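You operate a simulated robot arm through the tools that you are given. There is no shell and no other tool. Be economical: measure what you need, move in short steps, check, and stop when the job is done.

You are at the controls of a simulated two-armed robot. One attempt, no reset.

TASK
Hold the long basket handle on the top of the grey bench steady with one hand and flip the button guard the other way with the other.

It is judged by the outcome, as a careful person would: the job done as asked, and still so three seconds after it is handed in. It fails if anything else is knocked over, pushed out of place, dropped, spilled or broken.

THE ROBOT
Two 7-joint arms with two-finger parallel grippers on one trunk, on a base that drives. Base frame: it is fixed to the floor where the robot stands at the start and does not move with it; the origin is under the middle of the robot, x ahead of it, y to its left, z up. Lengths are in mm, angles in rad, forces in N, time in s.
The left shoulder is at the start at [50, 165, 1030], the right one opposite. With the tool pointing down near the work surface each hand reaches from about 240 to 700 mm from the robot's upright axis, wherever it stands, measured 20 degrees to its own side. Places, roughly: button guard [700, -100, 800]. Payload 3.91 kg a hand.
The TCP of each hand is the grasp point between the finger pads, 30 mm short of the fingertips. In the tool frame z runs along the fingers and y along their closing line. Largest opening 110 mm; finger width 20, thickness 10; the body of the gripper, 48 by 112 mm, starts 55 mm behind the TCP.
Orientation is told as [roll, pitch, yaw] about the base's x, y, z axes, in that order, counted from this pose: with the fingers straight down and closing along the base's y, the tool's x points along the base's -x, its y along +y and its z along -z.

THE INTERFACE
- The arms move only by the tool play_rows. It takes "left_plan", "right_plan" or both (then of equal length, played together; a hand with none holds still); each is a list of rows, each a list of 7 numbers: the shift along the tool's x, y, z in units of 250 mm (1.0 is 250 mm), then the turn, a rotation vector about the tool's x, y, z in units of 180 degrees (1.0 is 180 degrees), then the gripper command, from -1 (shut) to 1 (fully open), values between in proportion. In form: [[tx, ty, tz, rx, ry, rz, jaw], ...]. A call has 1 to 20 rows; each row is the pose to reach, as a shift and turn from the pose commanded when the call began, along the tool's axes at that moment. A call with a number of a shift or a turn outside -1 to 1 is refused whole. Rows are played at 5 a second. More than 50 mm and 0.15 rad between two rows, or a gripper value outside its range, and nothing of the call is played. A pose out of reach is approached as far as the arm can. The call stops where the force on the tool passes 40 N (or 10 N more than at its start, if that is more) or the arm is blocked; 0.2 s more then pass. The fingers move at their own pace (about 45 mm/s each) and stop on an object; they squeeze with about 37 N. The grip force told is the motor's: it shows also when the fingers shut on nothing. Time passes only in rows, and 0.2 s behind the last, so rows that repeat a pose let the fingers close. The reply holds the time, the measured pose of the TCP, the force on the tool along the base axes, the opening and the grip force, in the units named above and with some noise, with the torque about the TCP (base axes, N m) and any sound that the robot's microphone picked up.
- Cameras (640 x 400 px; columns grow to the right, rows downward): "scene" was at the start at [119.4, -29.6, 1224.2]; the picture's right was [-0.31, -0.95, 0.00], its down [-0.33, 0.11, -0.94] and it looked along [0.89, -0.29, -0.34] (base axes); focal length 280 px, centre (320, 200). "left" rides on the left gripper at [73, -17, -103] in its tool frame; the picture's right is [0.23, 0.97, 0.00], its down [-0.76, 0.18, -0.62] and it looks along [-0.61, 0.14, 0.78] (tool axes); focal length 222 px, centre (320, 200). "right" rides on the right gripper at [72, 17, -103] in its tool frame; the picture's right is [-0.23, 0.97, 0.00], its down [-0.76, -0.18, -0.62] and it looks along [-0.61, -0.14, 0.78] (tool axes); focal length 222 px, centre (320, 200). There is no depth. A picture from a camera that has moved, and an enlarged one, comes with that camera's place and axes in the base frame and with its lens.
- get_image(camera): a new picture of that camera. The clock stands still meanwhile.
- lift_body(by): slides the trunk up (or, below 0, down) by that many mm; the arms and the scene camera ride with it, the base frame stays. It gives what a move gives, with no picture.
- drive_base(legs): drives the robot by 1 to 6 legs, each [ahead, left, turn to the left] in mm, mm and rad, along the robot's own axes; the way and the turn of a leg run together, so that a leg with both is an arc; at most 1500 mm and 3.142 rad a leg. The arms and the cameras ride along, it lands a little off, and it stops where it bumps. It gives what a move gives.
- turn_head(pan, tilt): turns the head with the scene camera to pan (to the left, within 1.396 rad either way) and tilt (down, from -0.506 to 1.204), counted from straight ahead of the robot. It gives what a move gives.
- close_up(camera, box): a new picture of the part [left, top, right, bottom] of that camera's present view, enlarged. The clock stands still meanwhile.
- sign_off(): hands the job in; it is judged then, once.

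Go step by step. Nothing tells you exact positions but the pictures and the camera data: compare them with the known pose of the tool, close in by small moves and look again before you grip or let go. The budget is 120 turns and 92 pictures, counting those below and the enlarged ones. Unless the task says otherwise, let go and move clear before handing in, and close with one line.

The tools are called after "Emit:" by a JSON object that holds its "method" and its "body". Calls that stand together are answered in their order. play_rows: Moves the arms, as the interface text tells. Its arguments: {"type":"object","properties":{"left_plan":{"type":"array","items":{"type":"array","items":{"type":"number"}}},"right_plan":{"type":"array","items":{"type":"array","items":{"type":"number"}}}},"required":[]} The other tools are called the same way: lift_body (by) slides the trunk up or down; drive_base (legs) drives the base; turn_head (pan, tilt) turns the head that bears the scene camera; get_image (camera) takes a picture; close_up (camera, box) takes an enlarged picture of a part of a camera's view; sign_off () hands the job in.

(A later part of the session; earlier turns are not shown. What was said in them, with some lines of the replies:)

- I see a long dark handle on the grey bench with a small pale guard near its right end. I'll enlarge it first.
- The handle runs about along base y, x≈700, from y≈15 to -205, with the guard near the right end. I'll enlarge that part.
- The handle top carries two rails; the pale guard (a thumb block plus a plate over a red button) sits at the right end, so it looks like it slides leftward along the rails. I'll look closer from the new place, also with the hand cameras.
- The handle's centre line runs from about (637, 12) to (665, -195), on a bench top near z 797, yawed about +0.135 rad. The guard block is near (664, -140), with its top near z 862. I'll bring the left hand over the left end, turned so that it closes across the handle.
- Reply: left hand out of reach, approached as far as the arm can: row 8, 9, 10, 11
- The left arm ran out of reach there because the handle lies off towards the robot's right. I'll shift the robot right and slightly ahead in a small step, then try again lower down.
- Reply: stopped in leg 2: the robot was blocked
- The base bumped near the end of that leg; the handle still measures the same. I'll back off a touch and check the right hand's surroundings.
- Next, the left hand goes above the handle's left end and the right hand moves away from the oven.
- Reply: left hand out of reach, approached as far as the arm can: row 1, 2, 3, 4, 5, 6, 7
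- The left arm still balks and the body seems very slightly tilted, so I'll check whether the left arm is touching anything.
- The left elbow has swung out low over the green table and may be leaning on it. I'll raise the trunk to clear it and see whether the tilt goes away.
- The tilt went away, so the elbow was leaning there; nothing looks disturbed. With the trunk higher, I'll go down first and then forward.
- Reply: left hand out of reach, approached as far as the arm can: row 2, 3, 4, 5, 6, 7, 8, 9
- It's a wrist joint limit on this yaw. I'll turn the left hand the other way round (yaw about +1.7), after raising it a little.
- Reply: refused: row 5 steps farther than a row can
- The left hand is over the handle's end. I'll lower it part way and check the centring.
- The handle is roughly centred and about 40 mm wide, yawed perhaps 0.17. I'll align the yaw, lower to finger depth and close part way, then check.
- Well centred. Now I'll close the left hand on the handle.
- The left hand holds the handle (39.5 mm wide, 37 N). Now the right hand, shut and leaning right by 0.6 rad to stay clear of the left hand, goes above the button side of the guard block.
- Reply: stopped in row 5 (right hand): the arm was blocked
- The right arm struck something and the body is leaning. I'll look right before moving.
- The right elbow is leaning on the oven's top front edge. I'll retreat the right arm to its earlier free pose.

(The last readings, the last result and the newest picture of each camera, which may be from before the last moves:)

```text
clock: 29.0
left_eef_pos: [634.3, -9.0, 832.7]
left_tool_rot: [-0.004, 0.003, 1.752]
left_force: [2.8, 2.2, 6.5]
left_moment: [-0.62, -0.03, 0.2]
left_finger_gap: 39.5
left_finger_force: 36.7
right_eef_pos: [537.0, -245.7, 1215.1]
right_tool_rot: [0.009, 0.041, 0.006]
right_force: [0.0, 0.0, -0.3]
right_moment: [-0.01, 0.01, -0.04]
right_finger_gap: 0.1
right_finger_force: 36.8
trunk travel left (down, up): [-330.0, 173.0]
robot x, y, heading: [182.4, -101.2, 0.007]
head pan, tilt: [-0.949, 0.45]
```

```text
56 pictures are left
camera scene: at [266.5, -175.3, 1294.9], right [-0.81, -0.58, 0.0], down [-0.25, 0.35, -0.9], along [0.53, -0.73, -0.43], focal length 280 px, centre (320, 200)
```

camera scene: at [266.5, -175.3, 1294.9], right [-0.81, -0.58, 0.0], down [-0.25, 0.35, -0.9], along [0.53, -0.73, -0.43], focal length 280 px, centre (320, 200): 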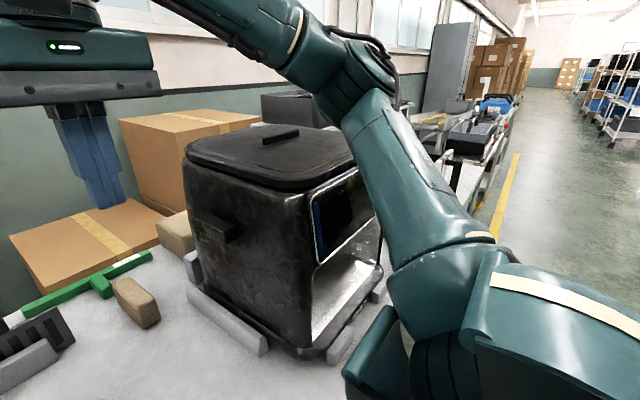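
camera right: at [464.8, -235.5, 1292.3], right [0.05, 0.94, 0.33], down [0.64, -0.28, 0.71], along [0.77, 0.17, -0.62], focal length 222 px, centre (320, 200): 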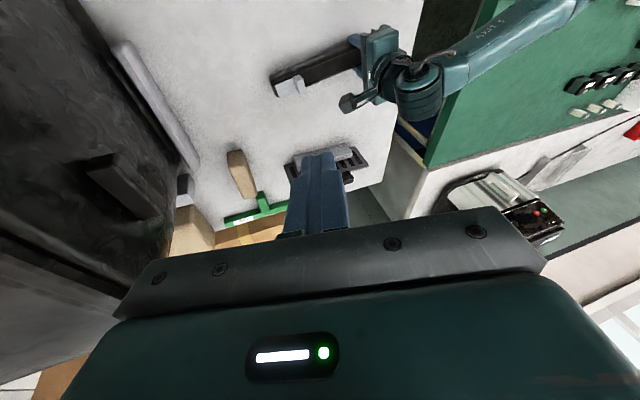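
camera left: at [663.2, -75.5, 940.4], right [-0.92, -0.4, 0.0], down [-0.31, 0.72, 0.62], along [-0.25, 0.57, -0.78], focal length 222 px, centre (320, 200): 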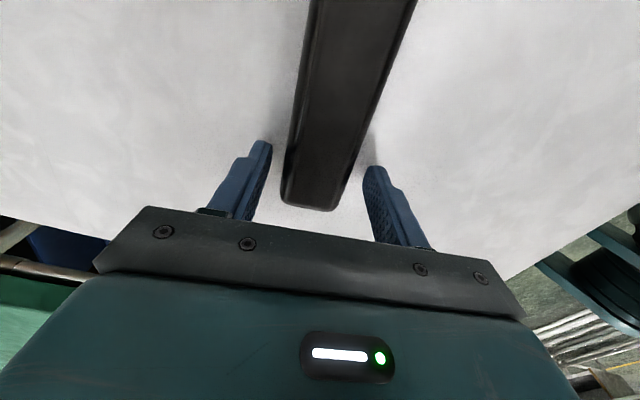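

The arm is free again and the handle is back where it was. Stretched arms from farther back keep the elbows off the oven, so I'll let go, rise, and back the robot up by about 110 mm.

Emit:
{"method": "play_rows", "body": {"left_plan": [[0, 0, 0, 0, 0, 0, -0.2], [0, 0, 0, 0, 0, 0, 0.1], [0, 0, 0, 0, 0, 0, 0.3], [0, 0, 0, 0, 0, 0, 0.4], [0, 0, -0.12, 0, 0, 0, 0.5], [0, 0, -0.26, 0, 0, 0, 0.6], [0, 0, -0.4, 0, 0, 0, 0.6], [0, 0, -0.5, 0, 0, 0, 0.6]]}}

Emit:
{"method": "drive_base", "body": {"legs": [[-110, 0, 0]]}}

Emit:
{"method": "turn_head", "body": {"pan": 0.0, "tilt": 0.7}}

Emit:
{"method": "get_image", "body": {"camera": "scene"}}

```text
clock: 30.8
left_eef_pos: [633.7, -7.2, 957.7]
left_tool_rot: [-0.005, 0.0, 1.75]
left_force: [0.5, 1.2, 0.6]
left_moment: [-0.03, 0.02, -0.01]
left_finger_gap: 88.1
left_finger_force: 0.0
right_eef_pos: [537.4, -244.1, 1214.6]
right_tool_rot: [0.012, 0.04, 0.003]
right_force: [-0.3, 0.1, -0.8]
right_moment: [0.0, 0.02, -0.01]
right_finger_gap: 0.1
right_finger_force: 37.0
trunk travel left (down, up): [-330.0, 173.0]
robot x, y, heading: [181.2, -98.7, 0.004]
head pan, tilt: [-0.949, 0.45]
```

```text
clock: 32.0
left_eef_pos: [524.8, -7.5, 957.2]
left_tool_rot: [-0.006, 0.002, 1.752]
left_force: [0.3, 0.8, -0.5]
left_moment: [-0.01, -0.02, -0.03]
left_finger_gap: 88.0
left_finger_force: 0.0
right_eef_pos: [429.1, -244.3, 1215.8]
right_tool_rot: [0.011, 0.037, 0.006]
right_force: [-0.1, 0.1, 0.1]
right_moment: [0.03, -0.02, 0.01]
right_finger_gap: 0.0
right_finger_force: 37.2
trunk travel left (down, up): [-330.0, 173.0]
robot x, y, heading: [73.2, -98.2, 0.005]
head pan, tilt: [-0.949, 0.45]
```

```text
clock: 33.2
left_eef_pos: [526.0, -7.2, 956.0]
left_tool_rot: [-0.003, 0.001, 1.751]
left_force: [-0.2, -0.8, 0.3]
left_moment: [0.01, 0.0, -0.03]
left_finger_gap: 87.8
left_finger_force: 0.1
right_eef_pos: [429.4, -245.3, 1215.7]
right_tool_rot: [0.011, 0.04, 0.006]
right_force: [-0.9, 0.1, 0.2]
right_moment: [-0.01, -0.04, -0.06]
right_finger_gap: 0.0
right_finger_force: 37.0
trunk travel left (down, up): [-330.0, 173.0]
robot x, y, heading: [76.0, -103.3, 0.004]
head pan, tilt: [0.0, 0.7]
```

```text
55 pictures are left
camera scene: at [189.4, -101.0, 1272.9], right [0.0, -1.0, 0.0], down [-0.64, 0.0, -0.77], along [0.77, 0.0, -0.64], focal length 280 px, centre (320, 200)
```

scene: 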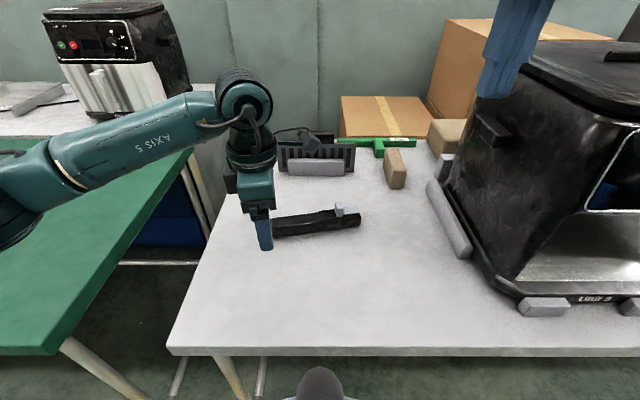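

First I'll check that the right hand can now reach the guard freely, going half way while leaning it.

Emit:
{"method": "play_rows", "body": {"right_plan": [[-0.08, 0.03, 0.09, -0.0272, 0.001, -0.0079, -1], [-0.16, 0.06, 0.18, -0.0544, 0.001, -0.0159, -1], [-0.24, 0.09, 0.28, -0.0816, 0.002, -0.0238, -1], [-0.32, 0.12, 0.38, -0.1088, 0.003, -0.0318, -1], [-0.4, 0.14, 0.48, -0.136, 0.004, -0.0397, -1], [-0.48, 0.16, 0.57, -0.1632, 0.004, -0.0477, -1], [-0.55, 0.18, 0.643, -0.1904, 0.0045, -0.0556, -1], [-0.55, 0.18, 0.643, -0.1904, 0.0045, -0.0556, -1]]}}

Emit:
{"method": "turn_head", "body": {"pan": -0.7, "tilt": 0.55}}

Emit:
{"method": "get_image", "body": {"camera": "scene"}}

```text
clock: 35.2
left_eef_pos: [510.2, -3.7, 962.0]
left_tool_rot: [-0.023, 0.014, 1.747]
left_force: [-1.0, 0.2, 0.1]
left_moment: [-0.02, -0.06, 0.01]
left_finger_gap: 88.1
left_finger_force: 0.0
right_eef_pos: [542.5, -195.7, 1104.7]
right_tool_rot: [0.606, -0.125, 0.171]
right_force: [0.5, -0.6, 0.3]
right_moment: [0.01, 0.04, 0.02]
right_finger_gap: 0.0
right_finger_force: 37.3
trunk travel left (down, up): [-330.0, 173.0]
robot x, y, heading: [71.3, -99.4, 0.003]
head pan, tilt: [0.0, 0.7]
stopped in row 8 (right hand): the arm was blocked; the commanded pose is now the measured one
```

```text
clock: 36.3
left_eef_pos: [511.6, -3.6, 967.3]
left_tool_rot: [-0.025, 0.013, 1.747]
left_force: [0.3, 0.5, 0.1]
left_moment: [0.0, -0.05, -0.03]
left_finger_gap: 88.0
left_finger_force: 0.1
right_eef_pos: [543.8, -195.4, 1106.6]
right_tool_rot: [0.607, -0.124, 0.174]
right_force: [0.9, -0.5, -0.6]
right_moment: [0.0, 0.0, 0.01]
right_finger_gap: 0.0
right_finger_force: 37.0
trunk travel left (down, up): [-330.0, 173.0]
robot x, y, heading: [73.5, -98.6, 0.002]
head pan, tilt: [-0.7, 0.55]
```

```text
54 pictures are left
camera scene: at [151.1, -153.1, 1288.4], right [-0.64, -0.77, -0.01], down [-0.38, 0.33, -0.86], along [0.66, -0.55, -0.51], focal length 280 px, centre (320, 200)
```

scene: 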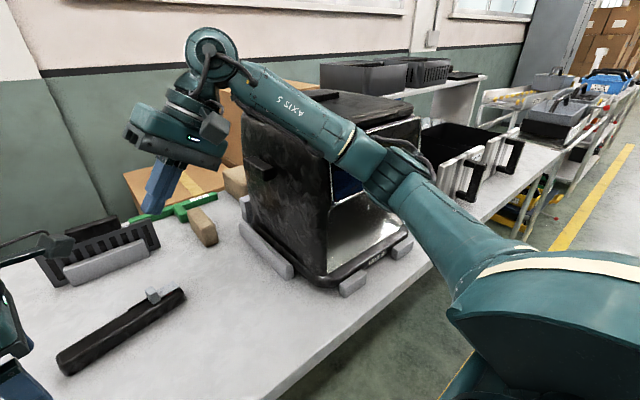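

The forearm still touches the oven's top edge. I'll draw it back, then raise the trunk so the forearm passes above the oven, and shift the robot a little to the left.

Emit:
{"method": "play_rows", "body": {"right_plan": [[0.08, 0.048, -0.057, 0, 0, 0, -1], [0.16, 0.097, -0.114, 0, 0, 0, -1], [0.24, 0.145, -0.171, 0, 0, 0, -1], [0.32, 0.194, -0.228, 0, 0, 0, -1], [0.398, 0.242, -0.285, 0, 0, 0, -1]]}}

Emit:
{"method": "lift_body", "body": {"by": 170}}

Emit:
{"method": "drive_base", "body": {"legs": [[0, 50, 0]]}}

Emit:
{"method": "get_image", "body": {"camera": "scene"}}

```text
clock: 37.5
left_eef_pos: [524.6, -8.2, 957.2]
left_tool_rot: [-0.005, 0.003, 1.749]
left_force: [0.8, -1.5, -0.5]
left_moment: [0.0, -0.01, 0.01]
left_finger_gap: 88.0
left_finger_force: 0.0
right_eef_pos: [454.6, -211.5, 1172.8]
right_tool_rot: [0.614, -0.081, 0.169]
right_force: [-0.5, 1.0, 0.6]
right_moment: [-0.03, 0.02, 0.01]
right_finger_gap: 0.0
right_finger_force: 36.8
trunk travel left (down, up): [-330.0, 173.0]
robot x, y, heading: [73.5, -98.4, 0.002]
head pan, tilt: [-0.7, 0.55]
```

```text
clock: 39.4
left_eef_pos: [525.3, -7.6, 1125.7]
left_tool_rot: [-0.003, 0.001, 1.75]
left_force: [0.0, 0.0, -0.1]
left_moment: [0.01, 0.03, 0.03]
left_finger_gap: 87.8
left_finger_force: 0.0
right_eef_pos: [453.7, -212.0, 1343.7]
right_tool_rot: [0.615, -0.082, 0.17]
right_force: [-0.3, -0.3, 0.2]
right_moment: [0.02, -0.03, -0.01]
right_finger_gap: 0.1
right_finger_force: 36.7
trunk travel left (down, up): [-500.0, 3.0]
robot x, y, heading: [73.1, -99.4, -0.0]
head pan, tilt: [-0.7, 0.55]
```

```text
clock: 40.4
left_eef_pos: [525.8, 42.6, 1126.8]
left_tool_rot: [-0.003, 0.004, 1.75]
left_force: [0.2, 0.7, -0.1]
left_moment: [0.0, 0.03, 0.01]
left_finger_gap: 88.2
left_finger_force: 0.2
right_eef_pos: [454.9, -160.4, 1343.8]
right_tool_rot: [0.615, -0.084, 0.169]
right_force: [-0.1, 0.3, -0.3]
right_moment: [-0.01, 0.01, 0.0]
right_finger_gap: 0.4
right_finger_force: 37.0
trunk travel left (down, up): [-500.0, 3.0]
robot x, y, heading: [76.6, -47.7, 0.003]
head pan, tilt: [-0.7, 0.55]
```

```text
53 pictures are left
camera scene: at [172.6, -108.5, 1456.1], right [-0.64, -0.77, 0.0], down [-0.4, 0.34, -0.85], along [0.65, -0.55, -0.52], focal length 280 px, centre (320, 200)
```

scene: 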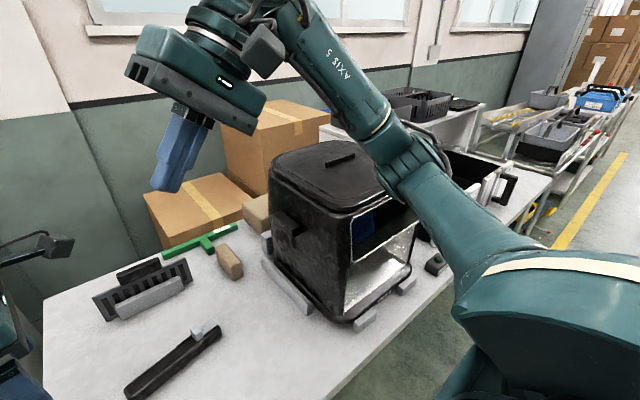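

The arm is clear of the oven now. I'll bring the right hand over the guard's button side, still high.

Emit:
{"method": "play_rows", "body": {"right_plan": [[-0.08, -0.1, 0.092, 0, 0.0218, 0.0154, -1], [-0.159, -0.201, 0.184, 0, 0.0218, 0.0154, -1], [-0.239, -0.302, 0.277, 0, 0.0218, 0.0154, -1], [-0.319, -0.403, 0.369, 0, 0.0218, 0.0154, -1], [-0.398, -0.503, 0.461, 0, 0.0218, 0.0154, -1], [-0.478, -0.604, 0.553, 0, 0.0218, 0.0154, -1], [-0.558, -0.705, 0.646, 0, 0.0218, 0.0154, -1], [-0.637, -0.805, 0.738, 0, 0.0218, 0.0154, -1], [-0.717, -0.906, 0.83, 0, 0.0218, 0.0154, -1], [-0.717, -0.906, 0.83, 0, 0.0218, 0.0154, -1]]}}

Emit:
{"method": "get_image", "body": {"camera": "scene"}}

```text
clock: 42.5
left_eef_pos: [524.9, 40.4, 1126.7]
left_tool_rot: [-0.004, 0.001, 1.748]
left_force: [-0.2, -1.0, -0.3]
left_moment: [0.01, 0.01, 0.0]
left_finger_gap: 87.9
left_finger_force: 0.2
right_eef_pos: [665.0, -193.2, 1058.8]
right_tool_rot: [0.617, 0.002, 0.17]
right_force: [-0.3, 0.7, -0.3]
right_moment: [-0.02, 0.01, 0.02]
right_finger_gap: 0.0
right_finger_force: 37.1
trunk travel left (down, up): [-500.0, 3.0]
robot x, y, heading: [74.2, -53.0, -0.002]
head pan, tilt: [-0.7, 0.55]
```

```text
52 pictures are left
camera scene: at [172.1, -110.1, 1456.0], right [-0.64, -0.77, 0.0], down [-0.4, 0.34, -0.85], along [0.65, -0.55, -0.52], focal length 280 px, centre (320, 200)
```

scene: 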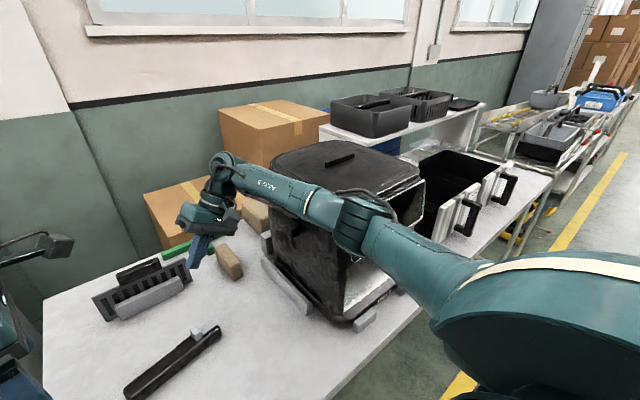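

No contact so far. To keep the forearm high I'll lessen the right hand's lean to 0.3 rad (the left hand will lean left instead), then lower some.

Emit:
{"method": "play_rows", "body": {"right_plan": [[0, 0, 0, 0.034, 0, 0, -1], [0, 0, 0, 0.067, 0, 0, -1], [0, 0, 0, 0.1, 0, 0, -1], [-0.005, -0.04, 0.07, 0.1, 0, 0, -1], [-0.01, -0.08, 0.14, 0.1, 0, 0, -1], [-0.01, -0.13, 0.202, 0.1, 0, 0, -1], [-0.01, -0.13, 0.202, 0.1, 0, 0, -1]]}}

Emit:
{"method": "get_image", "body": {"camera": "scene"}}

Emit:
{"method": "get_image", "body": {"camera": "right"}}

```text
clock: 44.1
left_eef_pos: [525.6, 41.6, 1127.3]
left_tool_rot: [-0.003, 0.003, 1.749]
left_force: [-0.1, -0.5, 1.2]
left_moment: [-0.01, -0.01, -0.01]
left_finger_gap: 87.9
left_finger_force: 0.0
right_eef_pos: [667.7, -189.6, 998.8]
right_tool_rot: [0.301, 0.002, 0.169]
right_force: [-0.8, -0.1, -0.3]
right_moment: [0.0, -0.01, 0.01]
right_finger_gap: 0.0
right_finger_force: 37.1
trunk travel left (down, up): [-500.0, 3.0]
robot x, y, heading: [73.9, -51.4, -0.005]
head pan, tilt: [-0.7, 0.55]
```

```text
51 pictures are left
camera scene: at [172.4, -109.8, 1456.0], right [-0.64, -0.77, 0.0], down [-0.4, 0.34, -0.85], along [0.65, -0.55, -0.52], focal length 280 px, centre (320, 200)
```

scene: 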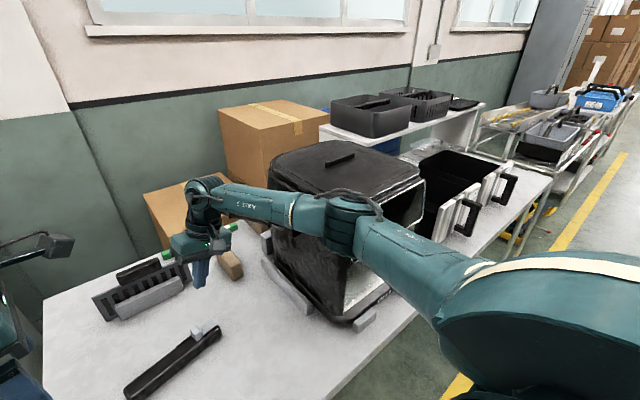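

```text
50 pictures are left
camera right: at [600.3, -212.9, 1102.6], right [0.07, 0.95, 0.29], down [0.81, -0.22, 0.54], along [0.58, 0.2, -0.79], focal length 222 px, centre (320, 200)
```

right: 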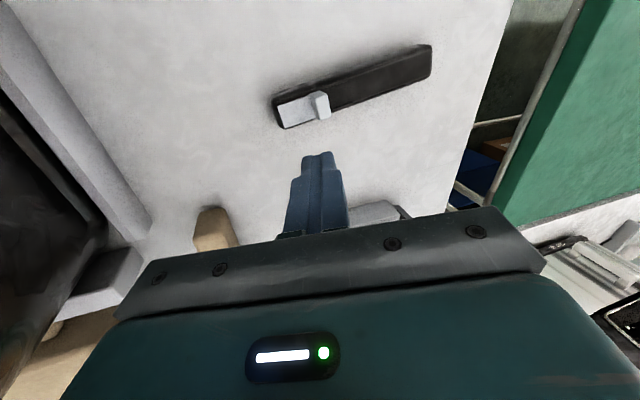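

The right elbow is near the oven's front-left corner, so I'll shift the robot 60 mm more to the left before going lower, and bring the right hand back over the guard.

Emit:
{"method": "drive_base", "body": {"legs": [[0, 60, 0]]}}

Emit:
{"method": "play_rows", "body": {"right_plan": [[-0.04, -0.06, -0.02, 0, 0, 0, -1], [-0.04, -0.12, -0.04, 0, 0, 0, -1], [-0.04, -0.17, -0.055, 0, 0, 0, -1], [-0.04, -0.2, -0.07, 0, 0, 0, -1], [-0.04, -0.229, -0.071, 0, 0, 0, -1], [-0.04, -0.229, -0.071, 0, 0, 0, -1]]}}

Emit:
{"method": "get_image", "body": {"camera": "scene"}}

```text
clock: 45.1
left_eef_pos: [525.6, 102.9, 1127.9]
left_tool_rot: [-0.004, 0.003, 1.749]
left_force: [-0.5, 0.1, 0.0]
left_moment: [-0.04, 0.03, 0.04]
left_finger_gap: 88.3
left_finger_force: 0.0
right_eef_pos: [669.8, -127.8, 1000.6]
right_tool_rot: [0.302, 0.002, 0.169]
right_force: [-0.4, 0.4, -0.1]
right_moment: [0.01, 0.0, 0.01]
right_finger_gap: 0.1
right_finger_force: 37.2
trunk travel left (down, up): [-500.0, 3.0]
robot x, y, heading: [77.0, 5.3, 0.011]
head pan, tilt: [-0.7, 0.55]
```

```text
clock: 46.5
left_eef_pos: [524.5, 101.3, 1127.8]
left_tool_rot: [-0.004, 0.002, 1.749]
left_force: [0.3, 0.4, 0.3]
left_moment: [-0.02, 0.03, 0.0]
left_finger_gap: 88.0
left_finger_force: 0.0
right_eef_pos: [687.8, -185.4, 999.8]
right_tool_rot: [0.303, 0.001, 0.167]
right_force: [0.0, -0.9, 1.1]
right_moment: [0.0, -0.01, -0.01]
right_finger_gap: 0.2
right_finger_force: 36.5
trunk travel left (down, up): [-500.0, 3.0]
robot x, y, heading: [69.0, 13.8, 0.001]
head pan, tilt: [-0.7, 0.55]
```

```text
49 pictures are left
camera scene: at [172.5, -49.8, 1456.0], right [-0.64, -0.77, 0.0], down [-0.4, 0.34, -0.85], along [0.65, -0.55, -0.52], focal length 280 px, centre (320, 200)
```

scene: 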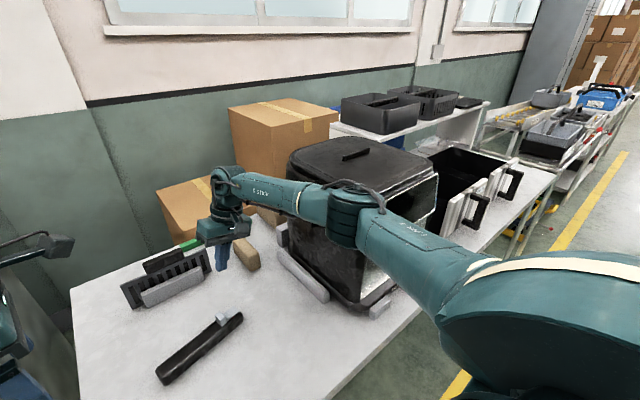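

Next I'll lower the right hand gently to about z 925 and watch for any lean.

Emit:
{"method": "play_rows", "body": {"right_plan": [[0.086, 0, 0, 0, 0, 0, -1], [0.086, -0.02, 0.06, 0, 0, 0, -1], [0.086, -0.04, 0.12, 0, 0, 0, -1], [0.086, -0.06, 0.18, 0, 0, 0, -1], [0.086, -0.08, 0.23, 0, 0, 0, -1], [0.086, -0.095, 0.284, 0, 0, 0, -1], [0.086, -0.095, 0.284, 0, 0, 0, -1]]}}

Emit:
{"method": "get_image", "body": {"camera": "scene"}}

Emit:
{"method": "get_image", "body": {"camera": "right"}}

```text
clock: 48.1
left_eef_pos: [524.9, 101.0, 1126.9]
left_tool_rot: [-0.004, 0.002, 1.75]
left_force: [-0.9, -1.0, 0.6]
left_moment: [0.01, 0.05, 0.0]
left_finger_gap: 88.0
left_finger_force: 0.0
right_eef_pos: [668.1, -191.9, 938.7]
right_tool_rot: [0.302, 0.001, 0.167]
right_force: [0.4, -0.2, -0.7]
right_moment: [0.02, 0.03, 0.0]
right_finger_gap: 0.0
right_finger_force: 37.4
right hand out of reach, approached as far as the arm can: row 6, 7
trunk travel left (down, up): [-500.0, 3.0]
robot x, y, heading: [70.0, 8.9, 0.005]
head pan, tilt: [-0.7, 0.55]
```

```text
48 pictures are left
camera scene: at [172.5, -50.0, 1456.0], right [-0.64, -0.77, 0.0], down [-0.4, 0.34, -0.85], along [0.65, -0.55, -0.52], focal length 280 px, centre (320, 200)
```

scene: 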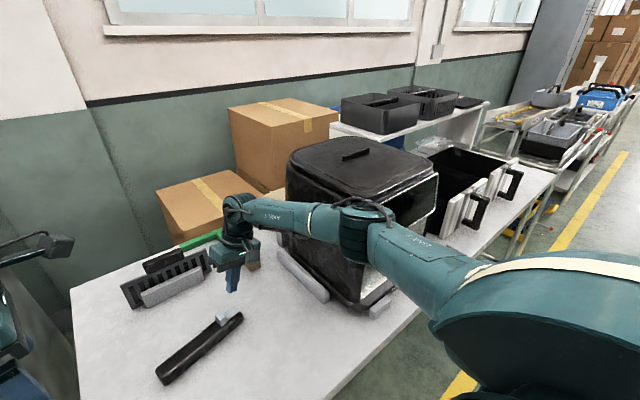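

```text
47 pictures are left
camera right: at [598.3, -215.8, 1042.3], right [0.07, 0.95, 0.29], down [0.81, -0.22, 0.54], along [0.58, 0.2, -0.79], focal length 222 px, centre (320, 200)
```

right: 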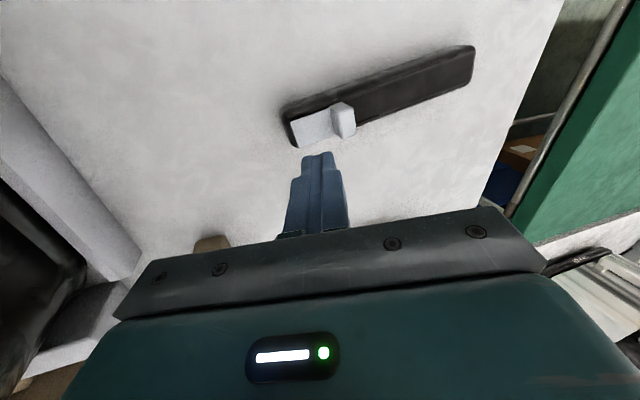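

No contact; the arm just ran out of downward reach. I'll lower the trunk by 60 mm, which keeps this arm shape and its side clearance from the oven.

Emit:
{"method": "lift_body", "body": {"by": -60}}

Emit:
{"method": "get_image", "body": {"camera": "right"}}

Emit:
{"method": "turn_head", "body": {"pan": -0.2, "tilt": 0.8}}

Emit:
{"method": "get_image", "body": {"camera": "scene"}}

```text
clock: 49.1
left_eef_pos: [525.8, 102.5, 1067.3]
left_tool_rot: [-0.004, 0.002, 1.747]
left_force: [0.0, -0.4, 0.0]
left_moment: [-0.02, -0.03, -0.02]
left_finger_gap: 87.8
left_finger_force: 0.0
right_eef_pos: [667.9, -190.6, 880.2]
right_tool_rot: [0.302, 0.002, 0.167]
right_force: [-0.4, 0.3, 0.1]
right_moment: [-0.03, 0.0, 0.01]
right_finger_gap: 0.0
right_finger_force: 36.6
trunk travel left (down, up): [-440.0, 63.0]
robot x, y, heading: [74.6, 5.5, 0.002]
head pan, tilt: [-0.7, 0.55]
```

```text
46 pictures are left
camera right: at [598.2, -215.8, 982.7], right [0.07, 0.95, 0.29], down [0.81, -0.22, 0.54], along [0.58, 0.2, -0.79], focal length 222 px, centre (320, 200)
```

right: 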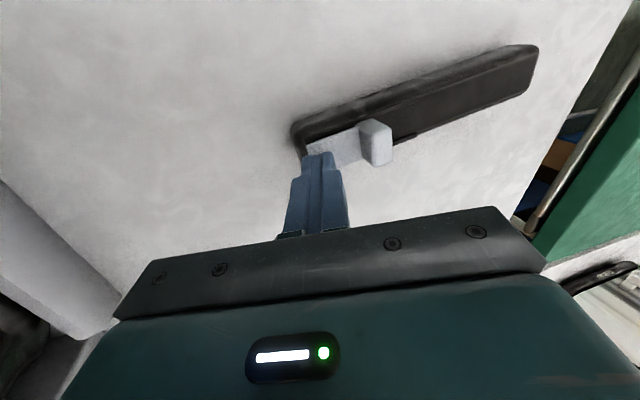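

```text
clock: 50.0
left_eef_pos: [525.6, 101.2, 1066.6]
left_tool_rot: [-0.004, 0.003, 1.748]
left_force: [-0.7, -0.2, 0.4]
left_moment: [0.0, 0.0, -0.04]
left_finger_gap: 87.9
left_finger_force: 0.0
right_eef_pos: [666.7, -192.3, 879.9]
right_tool_rot: [0.3, 0.001, 0.17]
right_force: [-0.8, -0.2, 0.8]
right_moment: [0.0, 0.01, -0.01]
right_finger_gap: 0.0
right_finger_force: 36.9
trunk travel left (down, up): [-440.0, 63.0]
robot x, y, heading: [70.7, 8.4, 0.005]
head pan, tilt: [-0.201, 0.799]
```

```text
45 pictures are left
camera scene: at [182.8, -8.3, 1374.6], right [-0.2, -0.98, 0.0], down [-0.7, 0.14, -0.7], along [0.68, -0.14, -0.72], focal length 280 px, centre (320, 200)
```

scene: 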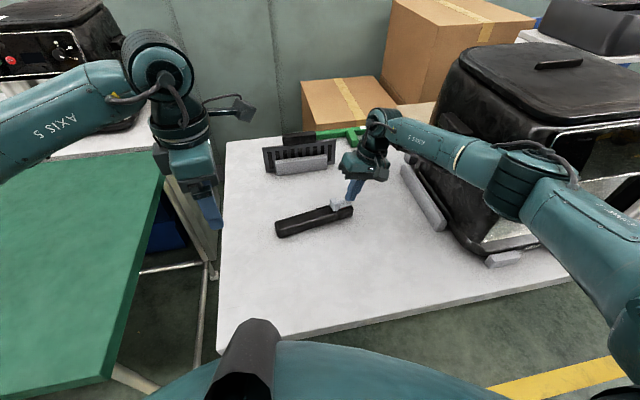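

The right fingertips sit just beyond the guard block on the button side. I'll bring the left hand back above the handle's end, leaning left.

Emit:
{"method": "play_rows", "body": {"left_plan": [[0.08, -0.05, 0.06, 0, 0.0318, 0, 0.6], [0.16, -0.1, 0.12, 0, 0.0637, 0, 0.6], [0.25, -0.16, 0.19, 0, 0.0955, 0, 0.6], [0.33, -0.22, 0.26, 0, 0.0955, 0, 0.6], [0.42, -0.28, 0.34, 0, 0.0955, 0, 0.6], [0.509, -0.348, 0.428, 0, 0.0955, 0, 0.6], [0.509, -0.348, 0.428, 0, 0.0955, 0, 0.6]]}}

Emit:
{"method": "get_image", "body": {"camera": "left"}}

Emit:
{"method": "get_image", "body": {"camera": "scene"}}

```text
clock: 51.6
left_eef_pos: [634.2, -6.4, 960.1]
left_tool_rot: [-0.003, 0.301, 1.749]
left_force: [0.9, 0.2, 0.1]
left_moment: [0.04, -0.01, -0.01]
left_finger_gap: 88.1
left_finger_force: 0.0
right_eef_pos: [666.6, -191.0, 880.0]
right_tool_rot: [0.301, 0.002, 0.167]
right_force: [0.0, 0.0, 0.4]
right_moment: [0.02, -0.01, 0.0]
right_finger_gap: 0.0
right_finger_force: 36.7
trunk travel left (down, up): [-440.0, 63.0]
robot x, y, heading: [73.0, 11.0, 0.003]
head pan, tilt: [-0.201, 0.799]
```

```text
44 pictures are left
camera left: at [656.6, -42.5, 1082.5], right [-0.92, -0.39, 0.06], down [-0.34, 0.87, 0.37], along [-0.2, 0.32, -0.93], focal length 222 px, centre (320, 200)
```

left: 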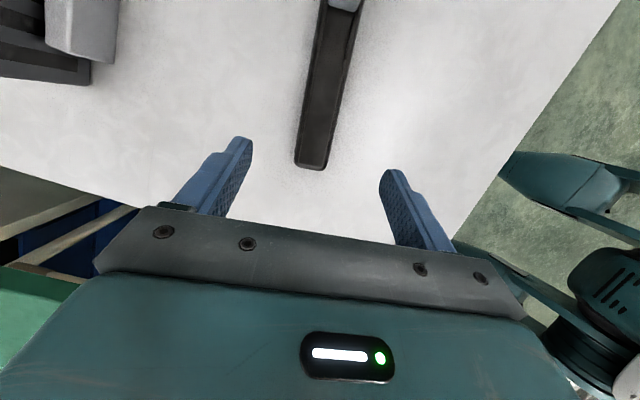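

```text
43 pictures are left
camera scene: at [182.7, -7.9, 1374.6], right [-0.2, -0.98, 0.0], down [-0.7, 0.14, -0.7], along [0.68, -0.14, -0.72], focal length 280 px, centre (320, 200)
```

scene: 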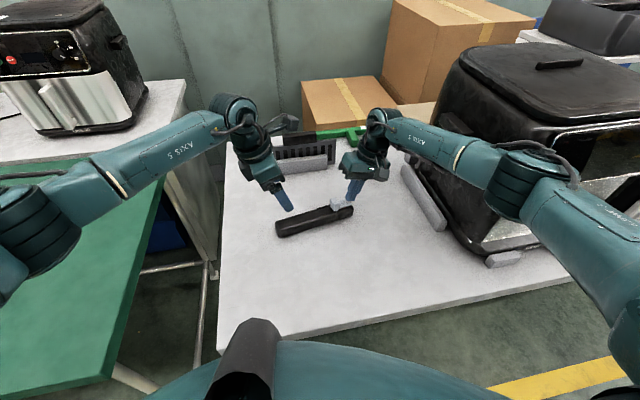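

Aligned as before. I'll lower the left hand onto the handle with the fingers at 60 mm.

Emit:
{"method": "play_rows", "body": {"left_plan": [[-0.028, 0, 0.095, 0, 0, 0, 0.6], [-0.056, 0, 0.19, 0, 0, 0, 0.5], [-0.083, 0, 0.283, 0, 0, 0, 0.4], [-0.106, 0, 0.36, 0, 0, 0, 0.35], [-0.125, 0, 0.43, 0, 0, 0, 0.3], [-0.143, 0, 0.4875, 0, 0, 0, 0.2], [-0.143, 0, 0.4875, 0, 0, 0, 0.15]]}}

Emit:
{"method": "get_image", "body": {"camera": "left"}}

Emit:
{"method": "close_up", "body": {"camera": "scene", "box": [240, 130, 400, 250]}}

```text
clock: 53.2
left_eef_pos: [636.3, -11.0, 835.5]
left_tool_rot: [-0.003, 0.302, 1.747]
left_force: [0.3, 0.8, 0.2]
left_moment: [-0.02, 0.01, -0.03]
left_finger_gap: 63.4
left_finger_force: 0.0
right_eef_pos: [667.1, -192.3, 880.0]
right_tool_rot: [0.301, 0.002, 0.168]
right_force: [-0.8, -0.4, -0.4]
right_moment: [0.02, -0.04, -0.06]
right_finger_gap: 0.0
right_finger_force: 37.4
trunk travel left (down, up): [-440.0, 63.0]
robot x, y, heading: [70.3, 5.7, 0.007]
head pan, tilt: [-0.201, 0.799]
```

```text
42 pictures are left
camera left: at [657.6, -46.4, 955.4], right [-0.92, -0.39, 0.06], down [-0.34, 0.87, 0.37], along [-0.2, 0.32, -0.93], focal length 222 px, centre (320, 200)
```

left: 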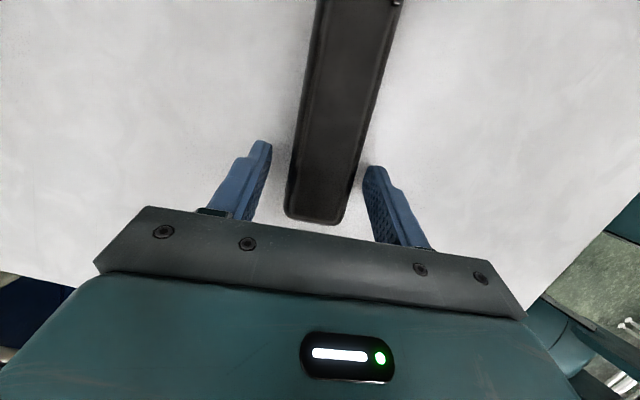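

```text
3.33 times, centred on (320, 190) of scene
camera zoom: at [182.8, -8.2, 1374.6], right [-0.2, -0.98, 0.0], down [-0.7, 0.14, -0.7], along [0.68, -0.14, -0.72], focal length 935 px, centre (320, 233)
```

zoom: 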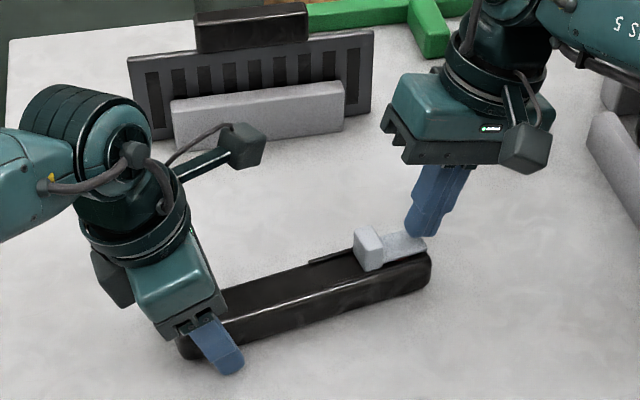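

Emit:
{"method": "play_rows", "body": {"left_plan": [[0, 0.01, 0.008, 0, 0, 0, 0.1], [0, 0.01, 0.008, 0, 0, 0, -0.1], [0, 0.01, 0.008, 0, 0, 0, -0.3], [0, 0.01, 0.008, 0, 0, 0, -0.6], [0, 0.01, 0.008, 0, 0, 0, -1], [0, 0.01, 0.008, 0, 0, 0, -1], [0, 0.01, 0.008, 0, 0, 0, -1]]}}

Emit:
{"method": "close_up", "body": {"camera": "scene", "box": [300, 160, 380, 220]}}

Emit:
{"method": "get_image", "body": {"camera": "right"}}

```text
clock: 54.9
left_eef_pos: [632.4, -12.8, 831.8]
left_tool_rot: [-0.004, 0.302, 1.747]
left_force: [0.6, -0.5, 1.4]
left_moment: [-0.11, 0.07, 0.11]
left_finger_gap: 39.3
left_finger_force: 37.2
right_eef_pos: [666.7, -190.5, 878.4]
right_tool_rot: [0.302, 0.002, 0.168]
right_force: [0.5, 0.8, -1.3]
right_moment: [0.0, 0.02, -0.02]
right_finger_gap: 0.1
right_finger_force: 37.4
trunk travel left (down, up): [-440.0, 63.0]
robot x, y, heading: [74.9, 8.3, 0.005]
head pan, tilt: [-0.201, 0.799]
```

```text
6.67 times, centred on (340, 190) of scene
camera zoom: at [182.7, -8.2, 1374.6], right [-0.2, -0.98, 0.0], down [-0.7, 0.14, -0.7], along [0.68, -0.14, -0.72], focal length 1869 px, centre (187, 267)
```

zoom: 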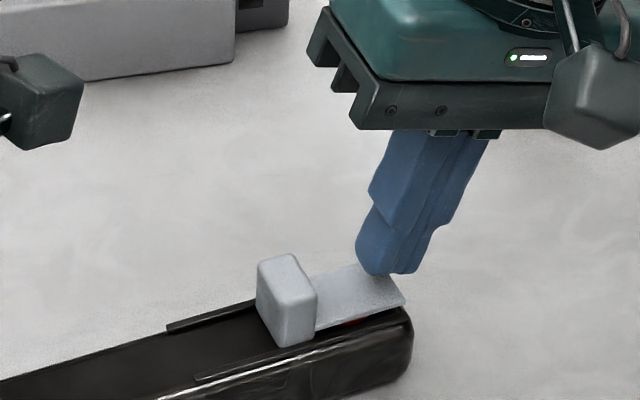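

```text
39 pictures are left
camera right: at [598.3, -215.8, 982.5], right [0.07, 0.95, 0.29], down [0.81, -0.22, 0.54], along [0.58, 0.2, -0.79], focal length 222 px, centre (320, 200)
```

right: 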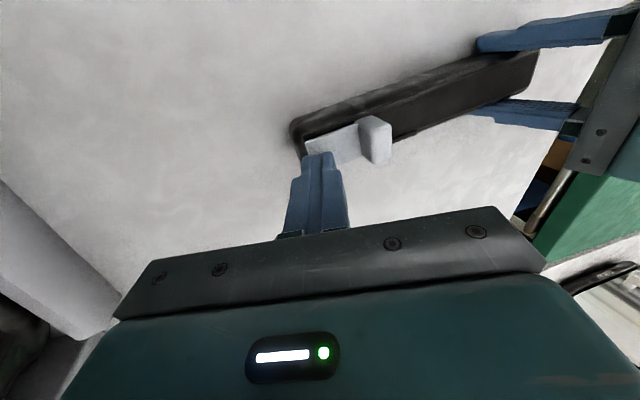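

The handle is held and the right fingertips line up with the block. I'll lower 5 mm and push slowly along the handle towards the left hand.

Emit:
{"method": "play_rows", "body": {"right_plan": [[0.008, -0.006, 0.019, 0, 0, 0, -1], [0.008, 0.0246, 0.0285, 0, 0, 0, -1], [0.008, 0.0551, 0.0381, 0, 0, 0, -1], [0.008, 0.0704, 0.0428, 0, 0, 0, -1], [0.008, 0.0857, 0.0476, 0, 0, 0, -1], [0.008, 0.101, 0.0524, 0, 0, 0, -1], [0.008, 0.1162, 0.0571, 0, 0, 0, -1], [0.008, 0.1162, 0.0571, 0, 0, 0, -1]]}}

Emit:
{"method": "close_up", "body": {"camera": "scene", "box": [300, 160, 380, 220]}}

Emit:
{"method": "get_image", "body": {"camera": "right"}}

```text
clock: 56.6
left_eef_pos: [633.5, -11.6, 830.9]
left_tool_rot: [-0.004, 0.302, 1.75]
left_force: [2.2, 0.8, -0.5]
left_moment: [0.0, 0.15, 0.37]
left_finger_gap: 39.3
left_finger_force: 37.0
right_eef_pos: [660.1, -159.3, 873.4]
right_tool_rot: [0.302, 0.0, 0.167]
right_force: [-2.0, -3.5, 4.5]
right_moment: [-0.07, 0.06, -0.01]
right_finger_gap: 0.1
right_finger_force: 36.8
trunk travel left (down, up): [-440.0, 63.0]
robot x, y, heading: [72.0, 5.4, 0.001]
head pan, tilt: [-0.201, 0.799]
```

```text
6.67 times, centred on (340, 190) of scene
camera zoom: at [182.4, -8.1, 1374.7], right [-0.2, -0.98, 0.0], down [-0.7, 0.14, -0.7], along [0.68, -0.14, -0.72], focal length 1869 px, centre (187, 267)
```

zoom: 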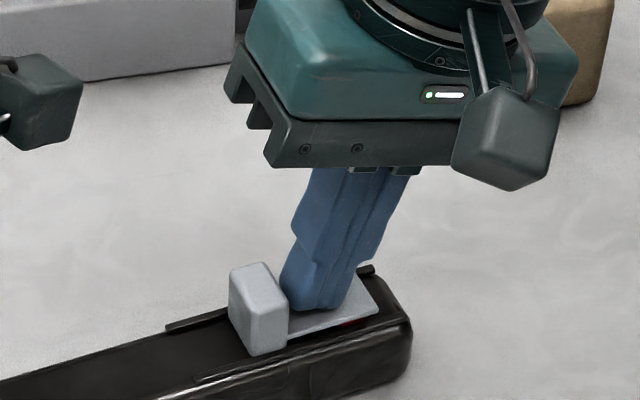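

```text
37 pictures are left
camera right: at [590.7, -184.0, 977.4], right [0.07, 0.95, 0.29], down [0.81, -0.22, 0.54], along [0.58, 0.2, -0.79], focal length 222 px, centre (320, 200)
```

right: 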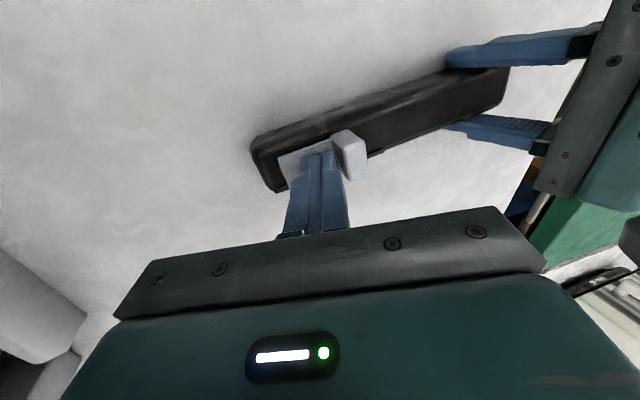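

The guard slides, so it is indeed a slider. I'll keep pushing in small steps to its stop.

Emit:
{"method": "play_rows", "body": {"right_plan": [[0, 0.0163, 0.001, 0, 0, 0, -1], [0, 0.0316, 0.0058, 0, 0, 0, -1], [0, 0.0469, 0.0106, 0, 0, 0, -1], [0, 0.0622, 0.0154, 0, 0, 0, -1], [0, 0.0775, 0.0202, 0, 0, 0, -1], [0, 0.0775, 0.0202, 0, 0, 0, -1]]}}

Emit:
{"method": "close_up", "body": {"camera": "scene", "box": [280, 160, 380, 235]}}

```text
clock: 58.0
left_eef_pos: [632.8, -11.1, 832.0]
left_tool_rot: [-0.003, 0.304, 1.747]
left_force: [-0.8, 5.7, 1.5]
left_moment: [0.18, 0.13, 0.04]
left_finger_gap: 39.5
left_finger_force: 37.3
right_eef_pos: [656.4, -141.2, 875.4]
right_tool_rot: [0.303, 0.001, 0.168]
right_force: [0.6, -3.5, 0.8]
right_moment: [-0.08, -0.01, 0.01]
right_finger_gap: 0.0
right_finger_force: 37.4
trunk travel left (down, up): [-440.0, 63.0]
robot x, y, heading: [76.3, 8.4, 0.002]
head pan, tilt: [-0.201, 0.799]
```

```text
5.33 times, centred on (330, 198) of scene
camera zoom: at [182.6, -8.0, 1374.6], right [-0.2, -0.98, 0.0], down [-0.7, 0.14, -0.7], along [0.68, -0.14, -0.72], focal length 1496 px, centre (267, 213)
```

zoom: 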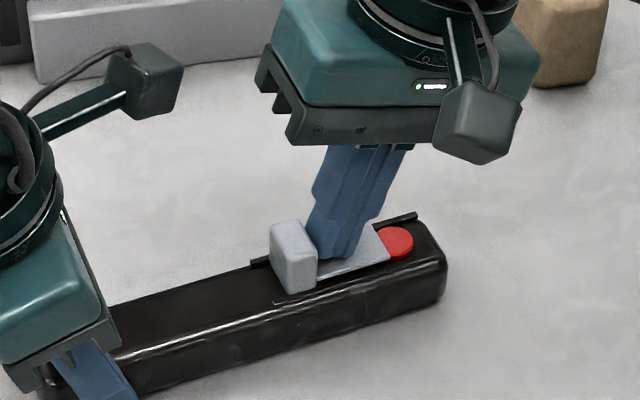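

The red button is emerging. I'll push on to the stop.

Emit:
{"method": "play_rows", "body": {"right_plan": [[0, 0.0115, 0.0036, 0, 0, 0, -1], [0, 0.023, 0.0072, 0, 0, 0, -1], [0, 0.0345, 0.0108, 0, 0, 0, -1], [0, 0.046, 0.0144, 0, 0, 0, -1], [0, 0.0575, 0.018, 0, 0, 0, -1], [0, 0.0575, 0.018, 0, 0, 0, -1]]}}

Emit:
{"method": "close_up", "body": {"camera": "scene", "box": [280, 160, 380, 235]}}

```text
clock: 59.5
left_eef_pos: [632.3, -11.5, 832.2]
left_tool_rot: [-0.003, 0.303, 1.748]
left_force: [1.9, 5.2, 1.1]
left_moment: [0.07, 0.16, 0.37]
left_finger_gap: 39.7
left_finger_force: 37.3
right_eef_pos: [655.3, -127.0, 875.3]
right_tool_rot: [0.299, 0.002, 0.168]
right_force: [-0.9, -6.3, 0.7]
right_moment: [-0.16, 0.04, 0.02]
right_finger_gap: 0.0
right_finger_force: 37.2
trunk travel left (down, up): [-440.0, 63.0]
robot x, y, heading: [72.2, 9.4, 0.0]
head pan, tilt: [-0.201, 0.799]
```

```text
5.33 times, centred on (330, 198) of scene
camera zoom: at [182.6, -8.3, 1374.6], right [-0.2, -0.98, 0.0], down [-0.7, 0.14, -0.7], along [0.68, -0.14, -0.72], focal length 1496 px, centre (267, 213)
```

zoom: 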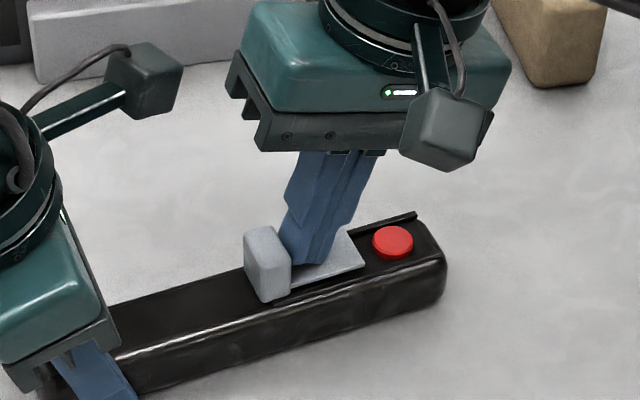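

The button is fully exposed; I'll feel for the end stop with a few small steps.

Emit:
{"method": "play_rows", "body": {"right_plan": [[0, 0.0077, 0.0024, 0, 0, 0, -1], [0, 0.0153, 0.0048, 0, 0, 0, -1], [0, 0.023, 0.0072, 0, 0, 0, -1], [0, 0.023, 0.0072, 0, 0, 0, -1]]}}

Emit:
{"method": "close_up", "body": {"camera": "scene", "box": [280, 160, 380, 235]}}

```text
clock: 60.5
left_eef_pos: [632.9, -10.9, 830.9]
left_tool_rot: [-0.003, 0.3, 1.749]
left_force: [-6.5, 17.6, 8.5]
left_moment: [-0.49, 0.11, -0.07]
left_finger_gap: 39.8
left_finger_force: 37.0
right_eef_pos: [653.7, -122.6, 875.6]
right_tool_rot: [0.298, -0.002, 0.163]
right_force: [5.1, -20.1, -2.8]
right_moment: [-0.6, -0.15, 0.01]
right_finger_gap: 0.0
right_finger_force: 37.3
trunk travel left (down, up): [-440.0, 63.0]
robot x, y, heading: [70.5, 8.9, 0.001]
head pan, tilt: [-0.201, 0.799]
```

```text
5.33 times, centred on (330, 198) of scene
camera zoom: at [182.2, -8.4, 1374.7], right [-0.2, -0.98, 0.0], down [-0.7, 0.14, -0.7], along [0.68, -0.14, -0.72], focal length 1496 px, centre (267, 213)
```

zoom: 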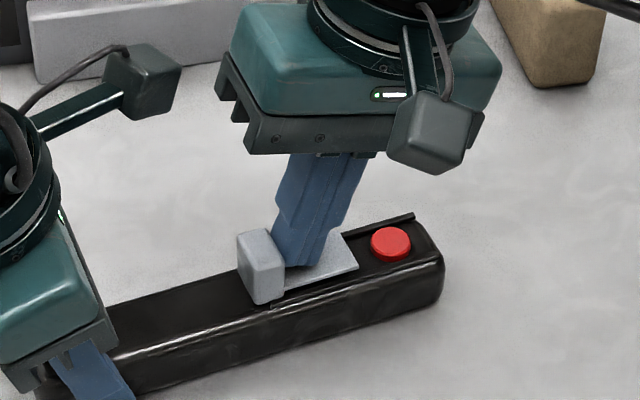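

The end stop is felt (20 N), so the guard is fully across. I'll back the right hand off and lift it clear.

Emit:
{"method": "play_rows", "body": {"right_plan": [[0, -0.019, -0.006, 0, 0, 0, -1], [0, -0.038, -0.012, 0, 0, 0, -1], [0, -0.008, -0.108, 0, 0, 0, -1], [0, 0.022, -0.204, 0, 0, 0, -1], [0, 0.052, -0.3, 0, 0, 0, -1], [0, 0.081, -0.394, 0, 0, 0, -1], [0, 0.11, -0.49, 0, 0, 0, -1]]}}

Emit:
{"method": "get_image", "body": {"camera": "scene"}}

Emit:
{"method": "close_up", "body": {"camera": "scene", "box": [260, 160, 380, 250]}}

```text
clock: 62.0
left_eef_pos: [632.7, -11.5, 831.3]
left_tool_rot: [-0.004, 0.304, 1.747]
left_force: [-1.1, -0.6, 2.1]
left_moment: [0.2, 0.17, 0.02]
left_finger_gap: 39.7
left_finger_force: 36.6
right_eef_pos: [653.0, -130.1, 1003.8]
right_tool_rot: [0.301, 0.003, 0.167]
right_force: [0.5, -0.7, -1.1]
right_moment: [0.0, 0.02, 0.0]
right_finger_gap: 0.0
right_finger_force: 37.3
trunk travel left (down, up): [-440.0, 63.0]
robot x, y, heading: [73.8, 7.7, -0.002]
head pan, tilt: [-0.201, 0.799]
```

```text
33 pictures are left
camera scene: at [182.5, -8.2, 1374.6], right [-0.2, -0.98, 0.0], down [-0.7, 0.14, -0.7], along [0.68, -0.14, -0.72], focal length 280 px, centre (320, 200)
```

scene: 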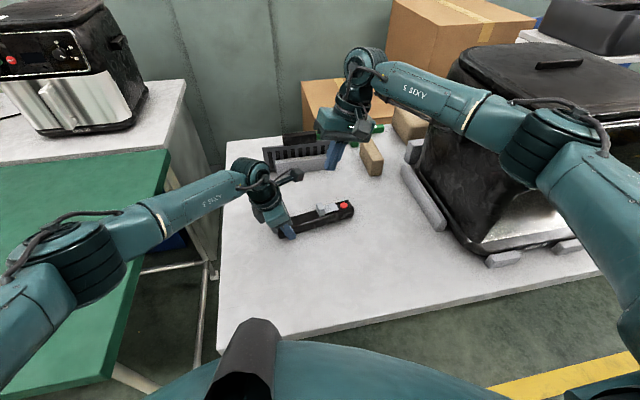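

```text
4.44 times, centred on (320, 205) of scene
camera zoom: at [182.5, -8.2, 1374.6], right [-0.2, -0.98, 0.0], down [-0.7, 0.14, -0.7], along [0.68, -0.14, -0.72], focal length 1246 px, centre (320, 178)
```

zoom: 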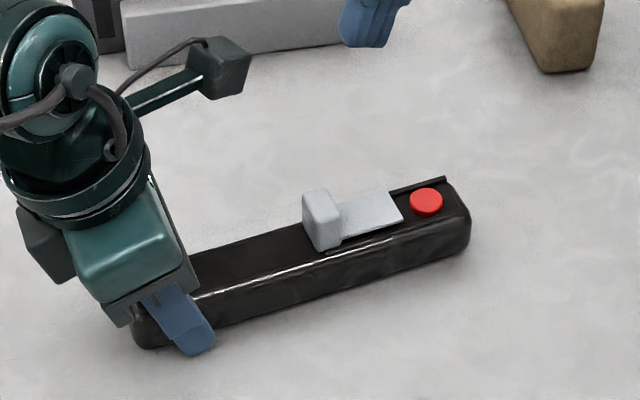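

The guard now rests at the other end with the red button exposed. I'll release the left hand and lift it clear.

Emit:
{"method": "play_rows", "body": {"left_plan": [[0, 0, 0, 0, 0, 0, -0.2], [0, 0, 0, 0, 0, 0, 0.1], [0, 0, 0, 0, 0, 0, 0.25], [0, 0, 0, 0, 0, 0, 0.35], [0, 0, -0.1, 0, 0, 0, 0.4], [0, 0, -0.2, 0, 0, 0, 0.4], [0, 0, -0.32, 0, 0, 0, 0.4], [0, 0, -0.45, 0, 0, 0, 0.4], [0, 0, -0.55, 0, 0, 0, 0.4]]}}

Emit:
{"method": "get_image", "body": {"camera": "scene"}}

Emit:
{"method": "close_up", "body": {"camera": "scene", "box": [260, 160, 380, 250]}}

```text
clock: 64.0
left_eef_pos: [628.2, 27.2, 963.0]
left_tool_rot: [-0.004, 0.302, 1.749]
left_force: [-0.1, 0.5, 0.1]
left_moment: [-0.01, 0.01, 0.03]
left_finger_gap: 76.9
left_finger_force: 0.1
right_eef_pos: [652.5, -130.9, 1003.4]
right_tool_rot: [0.302, 0.001, 0.168]
right_force: [0.1, -0.6, -0.3]
right_moment: [-0.06, 0.01, 0.0]
right_finger_gap: 0.0
right_finger_force: 37.1
trunk travel left (down, up): [-440.0, 63.0]
robot x, y, heading: [71.5, 7.7, -0.001]
head pan, tilt: [-0.201, 0.799]
```

```text
31 pictures are left
camera scene: at [182.7, -8.1, 1374.6], right [-0.2, -0.98, 0.0], down [-0.7, 0.14, -0.7], along [0.68, -0.14, -0.72], focal length 280 px, centre (320, 200)
```

scene: 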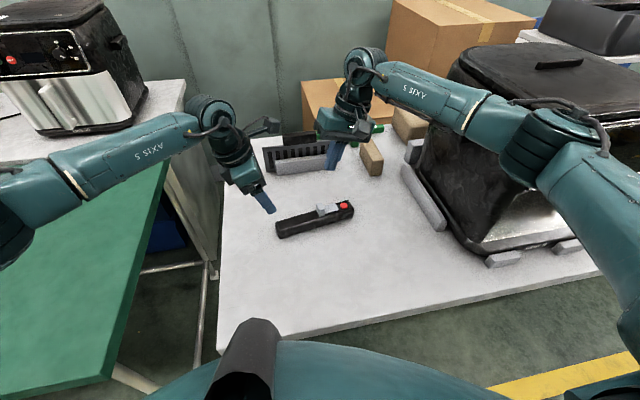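

```text
4.44 times, centred on (320, 205) of scene
camera zoom: at [182.7, -8.1, 1374.6], right [-0.2, -0.98, 0.0], down [-0.7, 0.14, -0.7], along [0.68, -0.14, -0.72], focal length 1246 px, centre (320, 178)
```

zoom: 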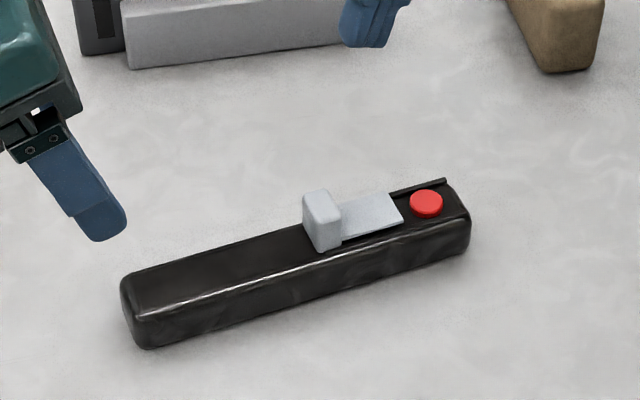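

The handle lies in place with the guard at its other end, both hands are clear, and nothing around it looks moved. I'll hand it in.

Emit:
{"method": "sign_off", "body": {}}

```text
The job is handed in.
```

The button guard is fully across to its other end, with the red button exposed; it turned out to be a slider. The left hand held the handle during the push. On the way, an elbow or forearm leaned on the green table and on the oven. One of those contacts shifted the held handle about 10 mm, and it came back when I retreated. In the pictures afterwards, nothing looks out of place.
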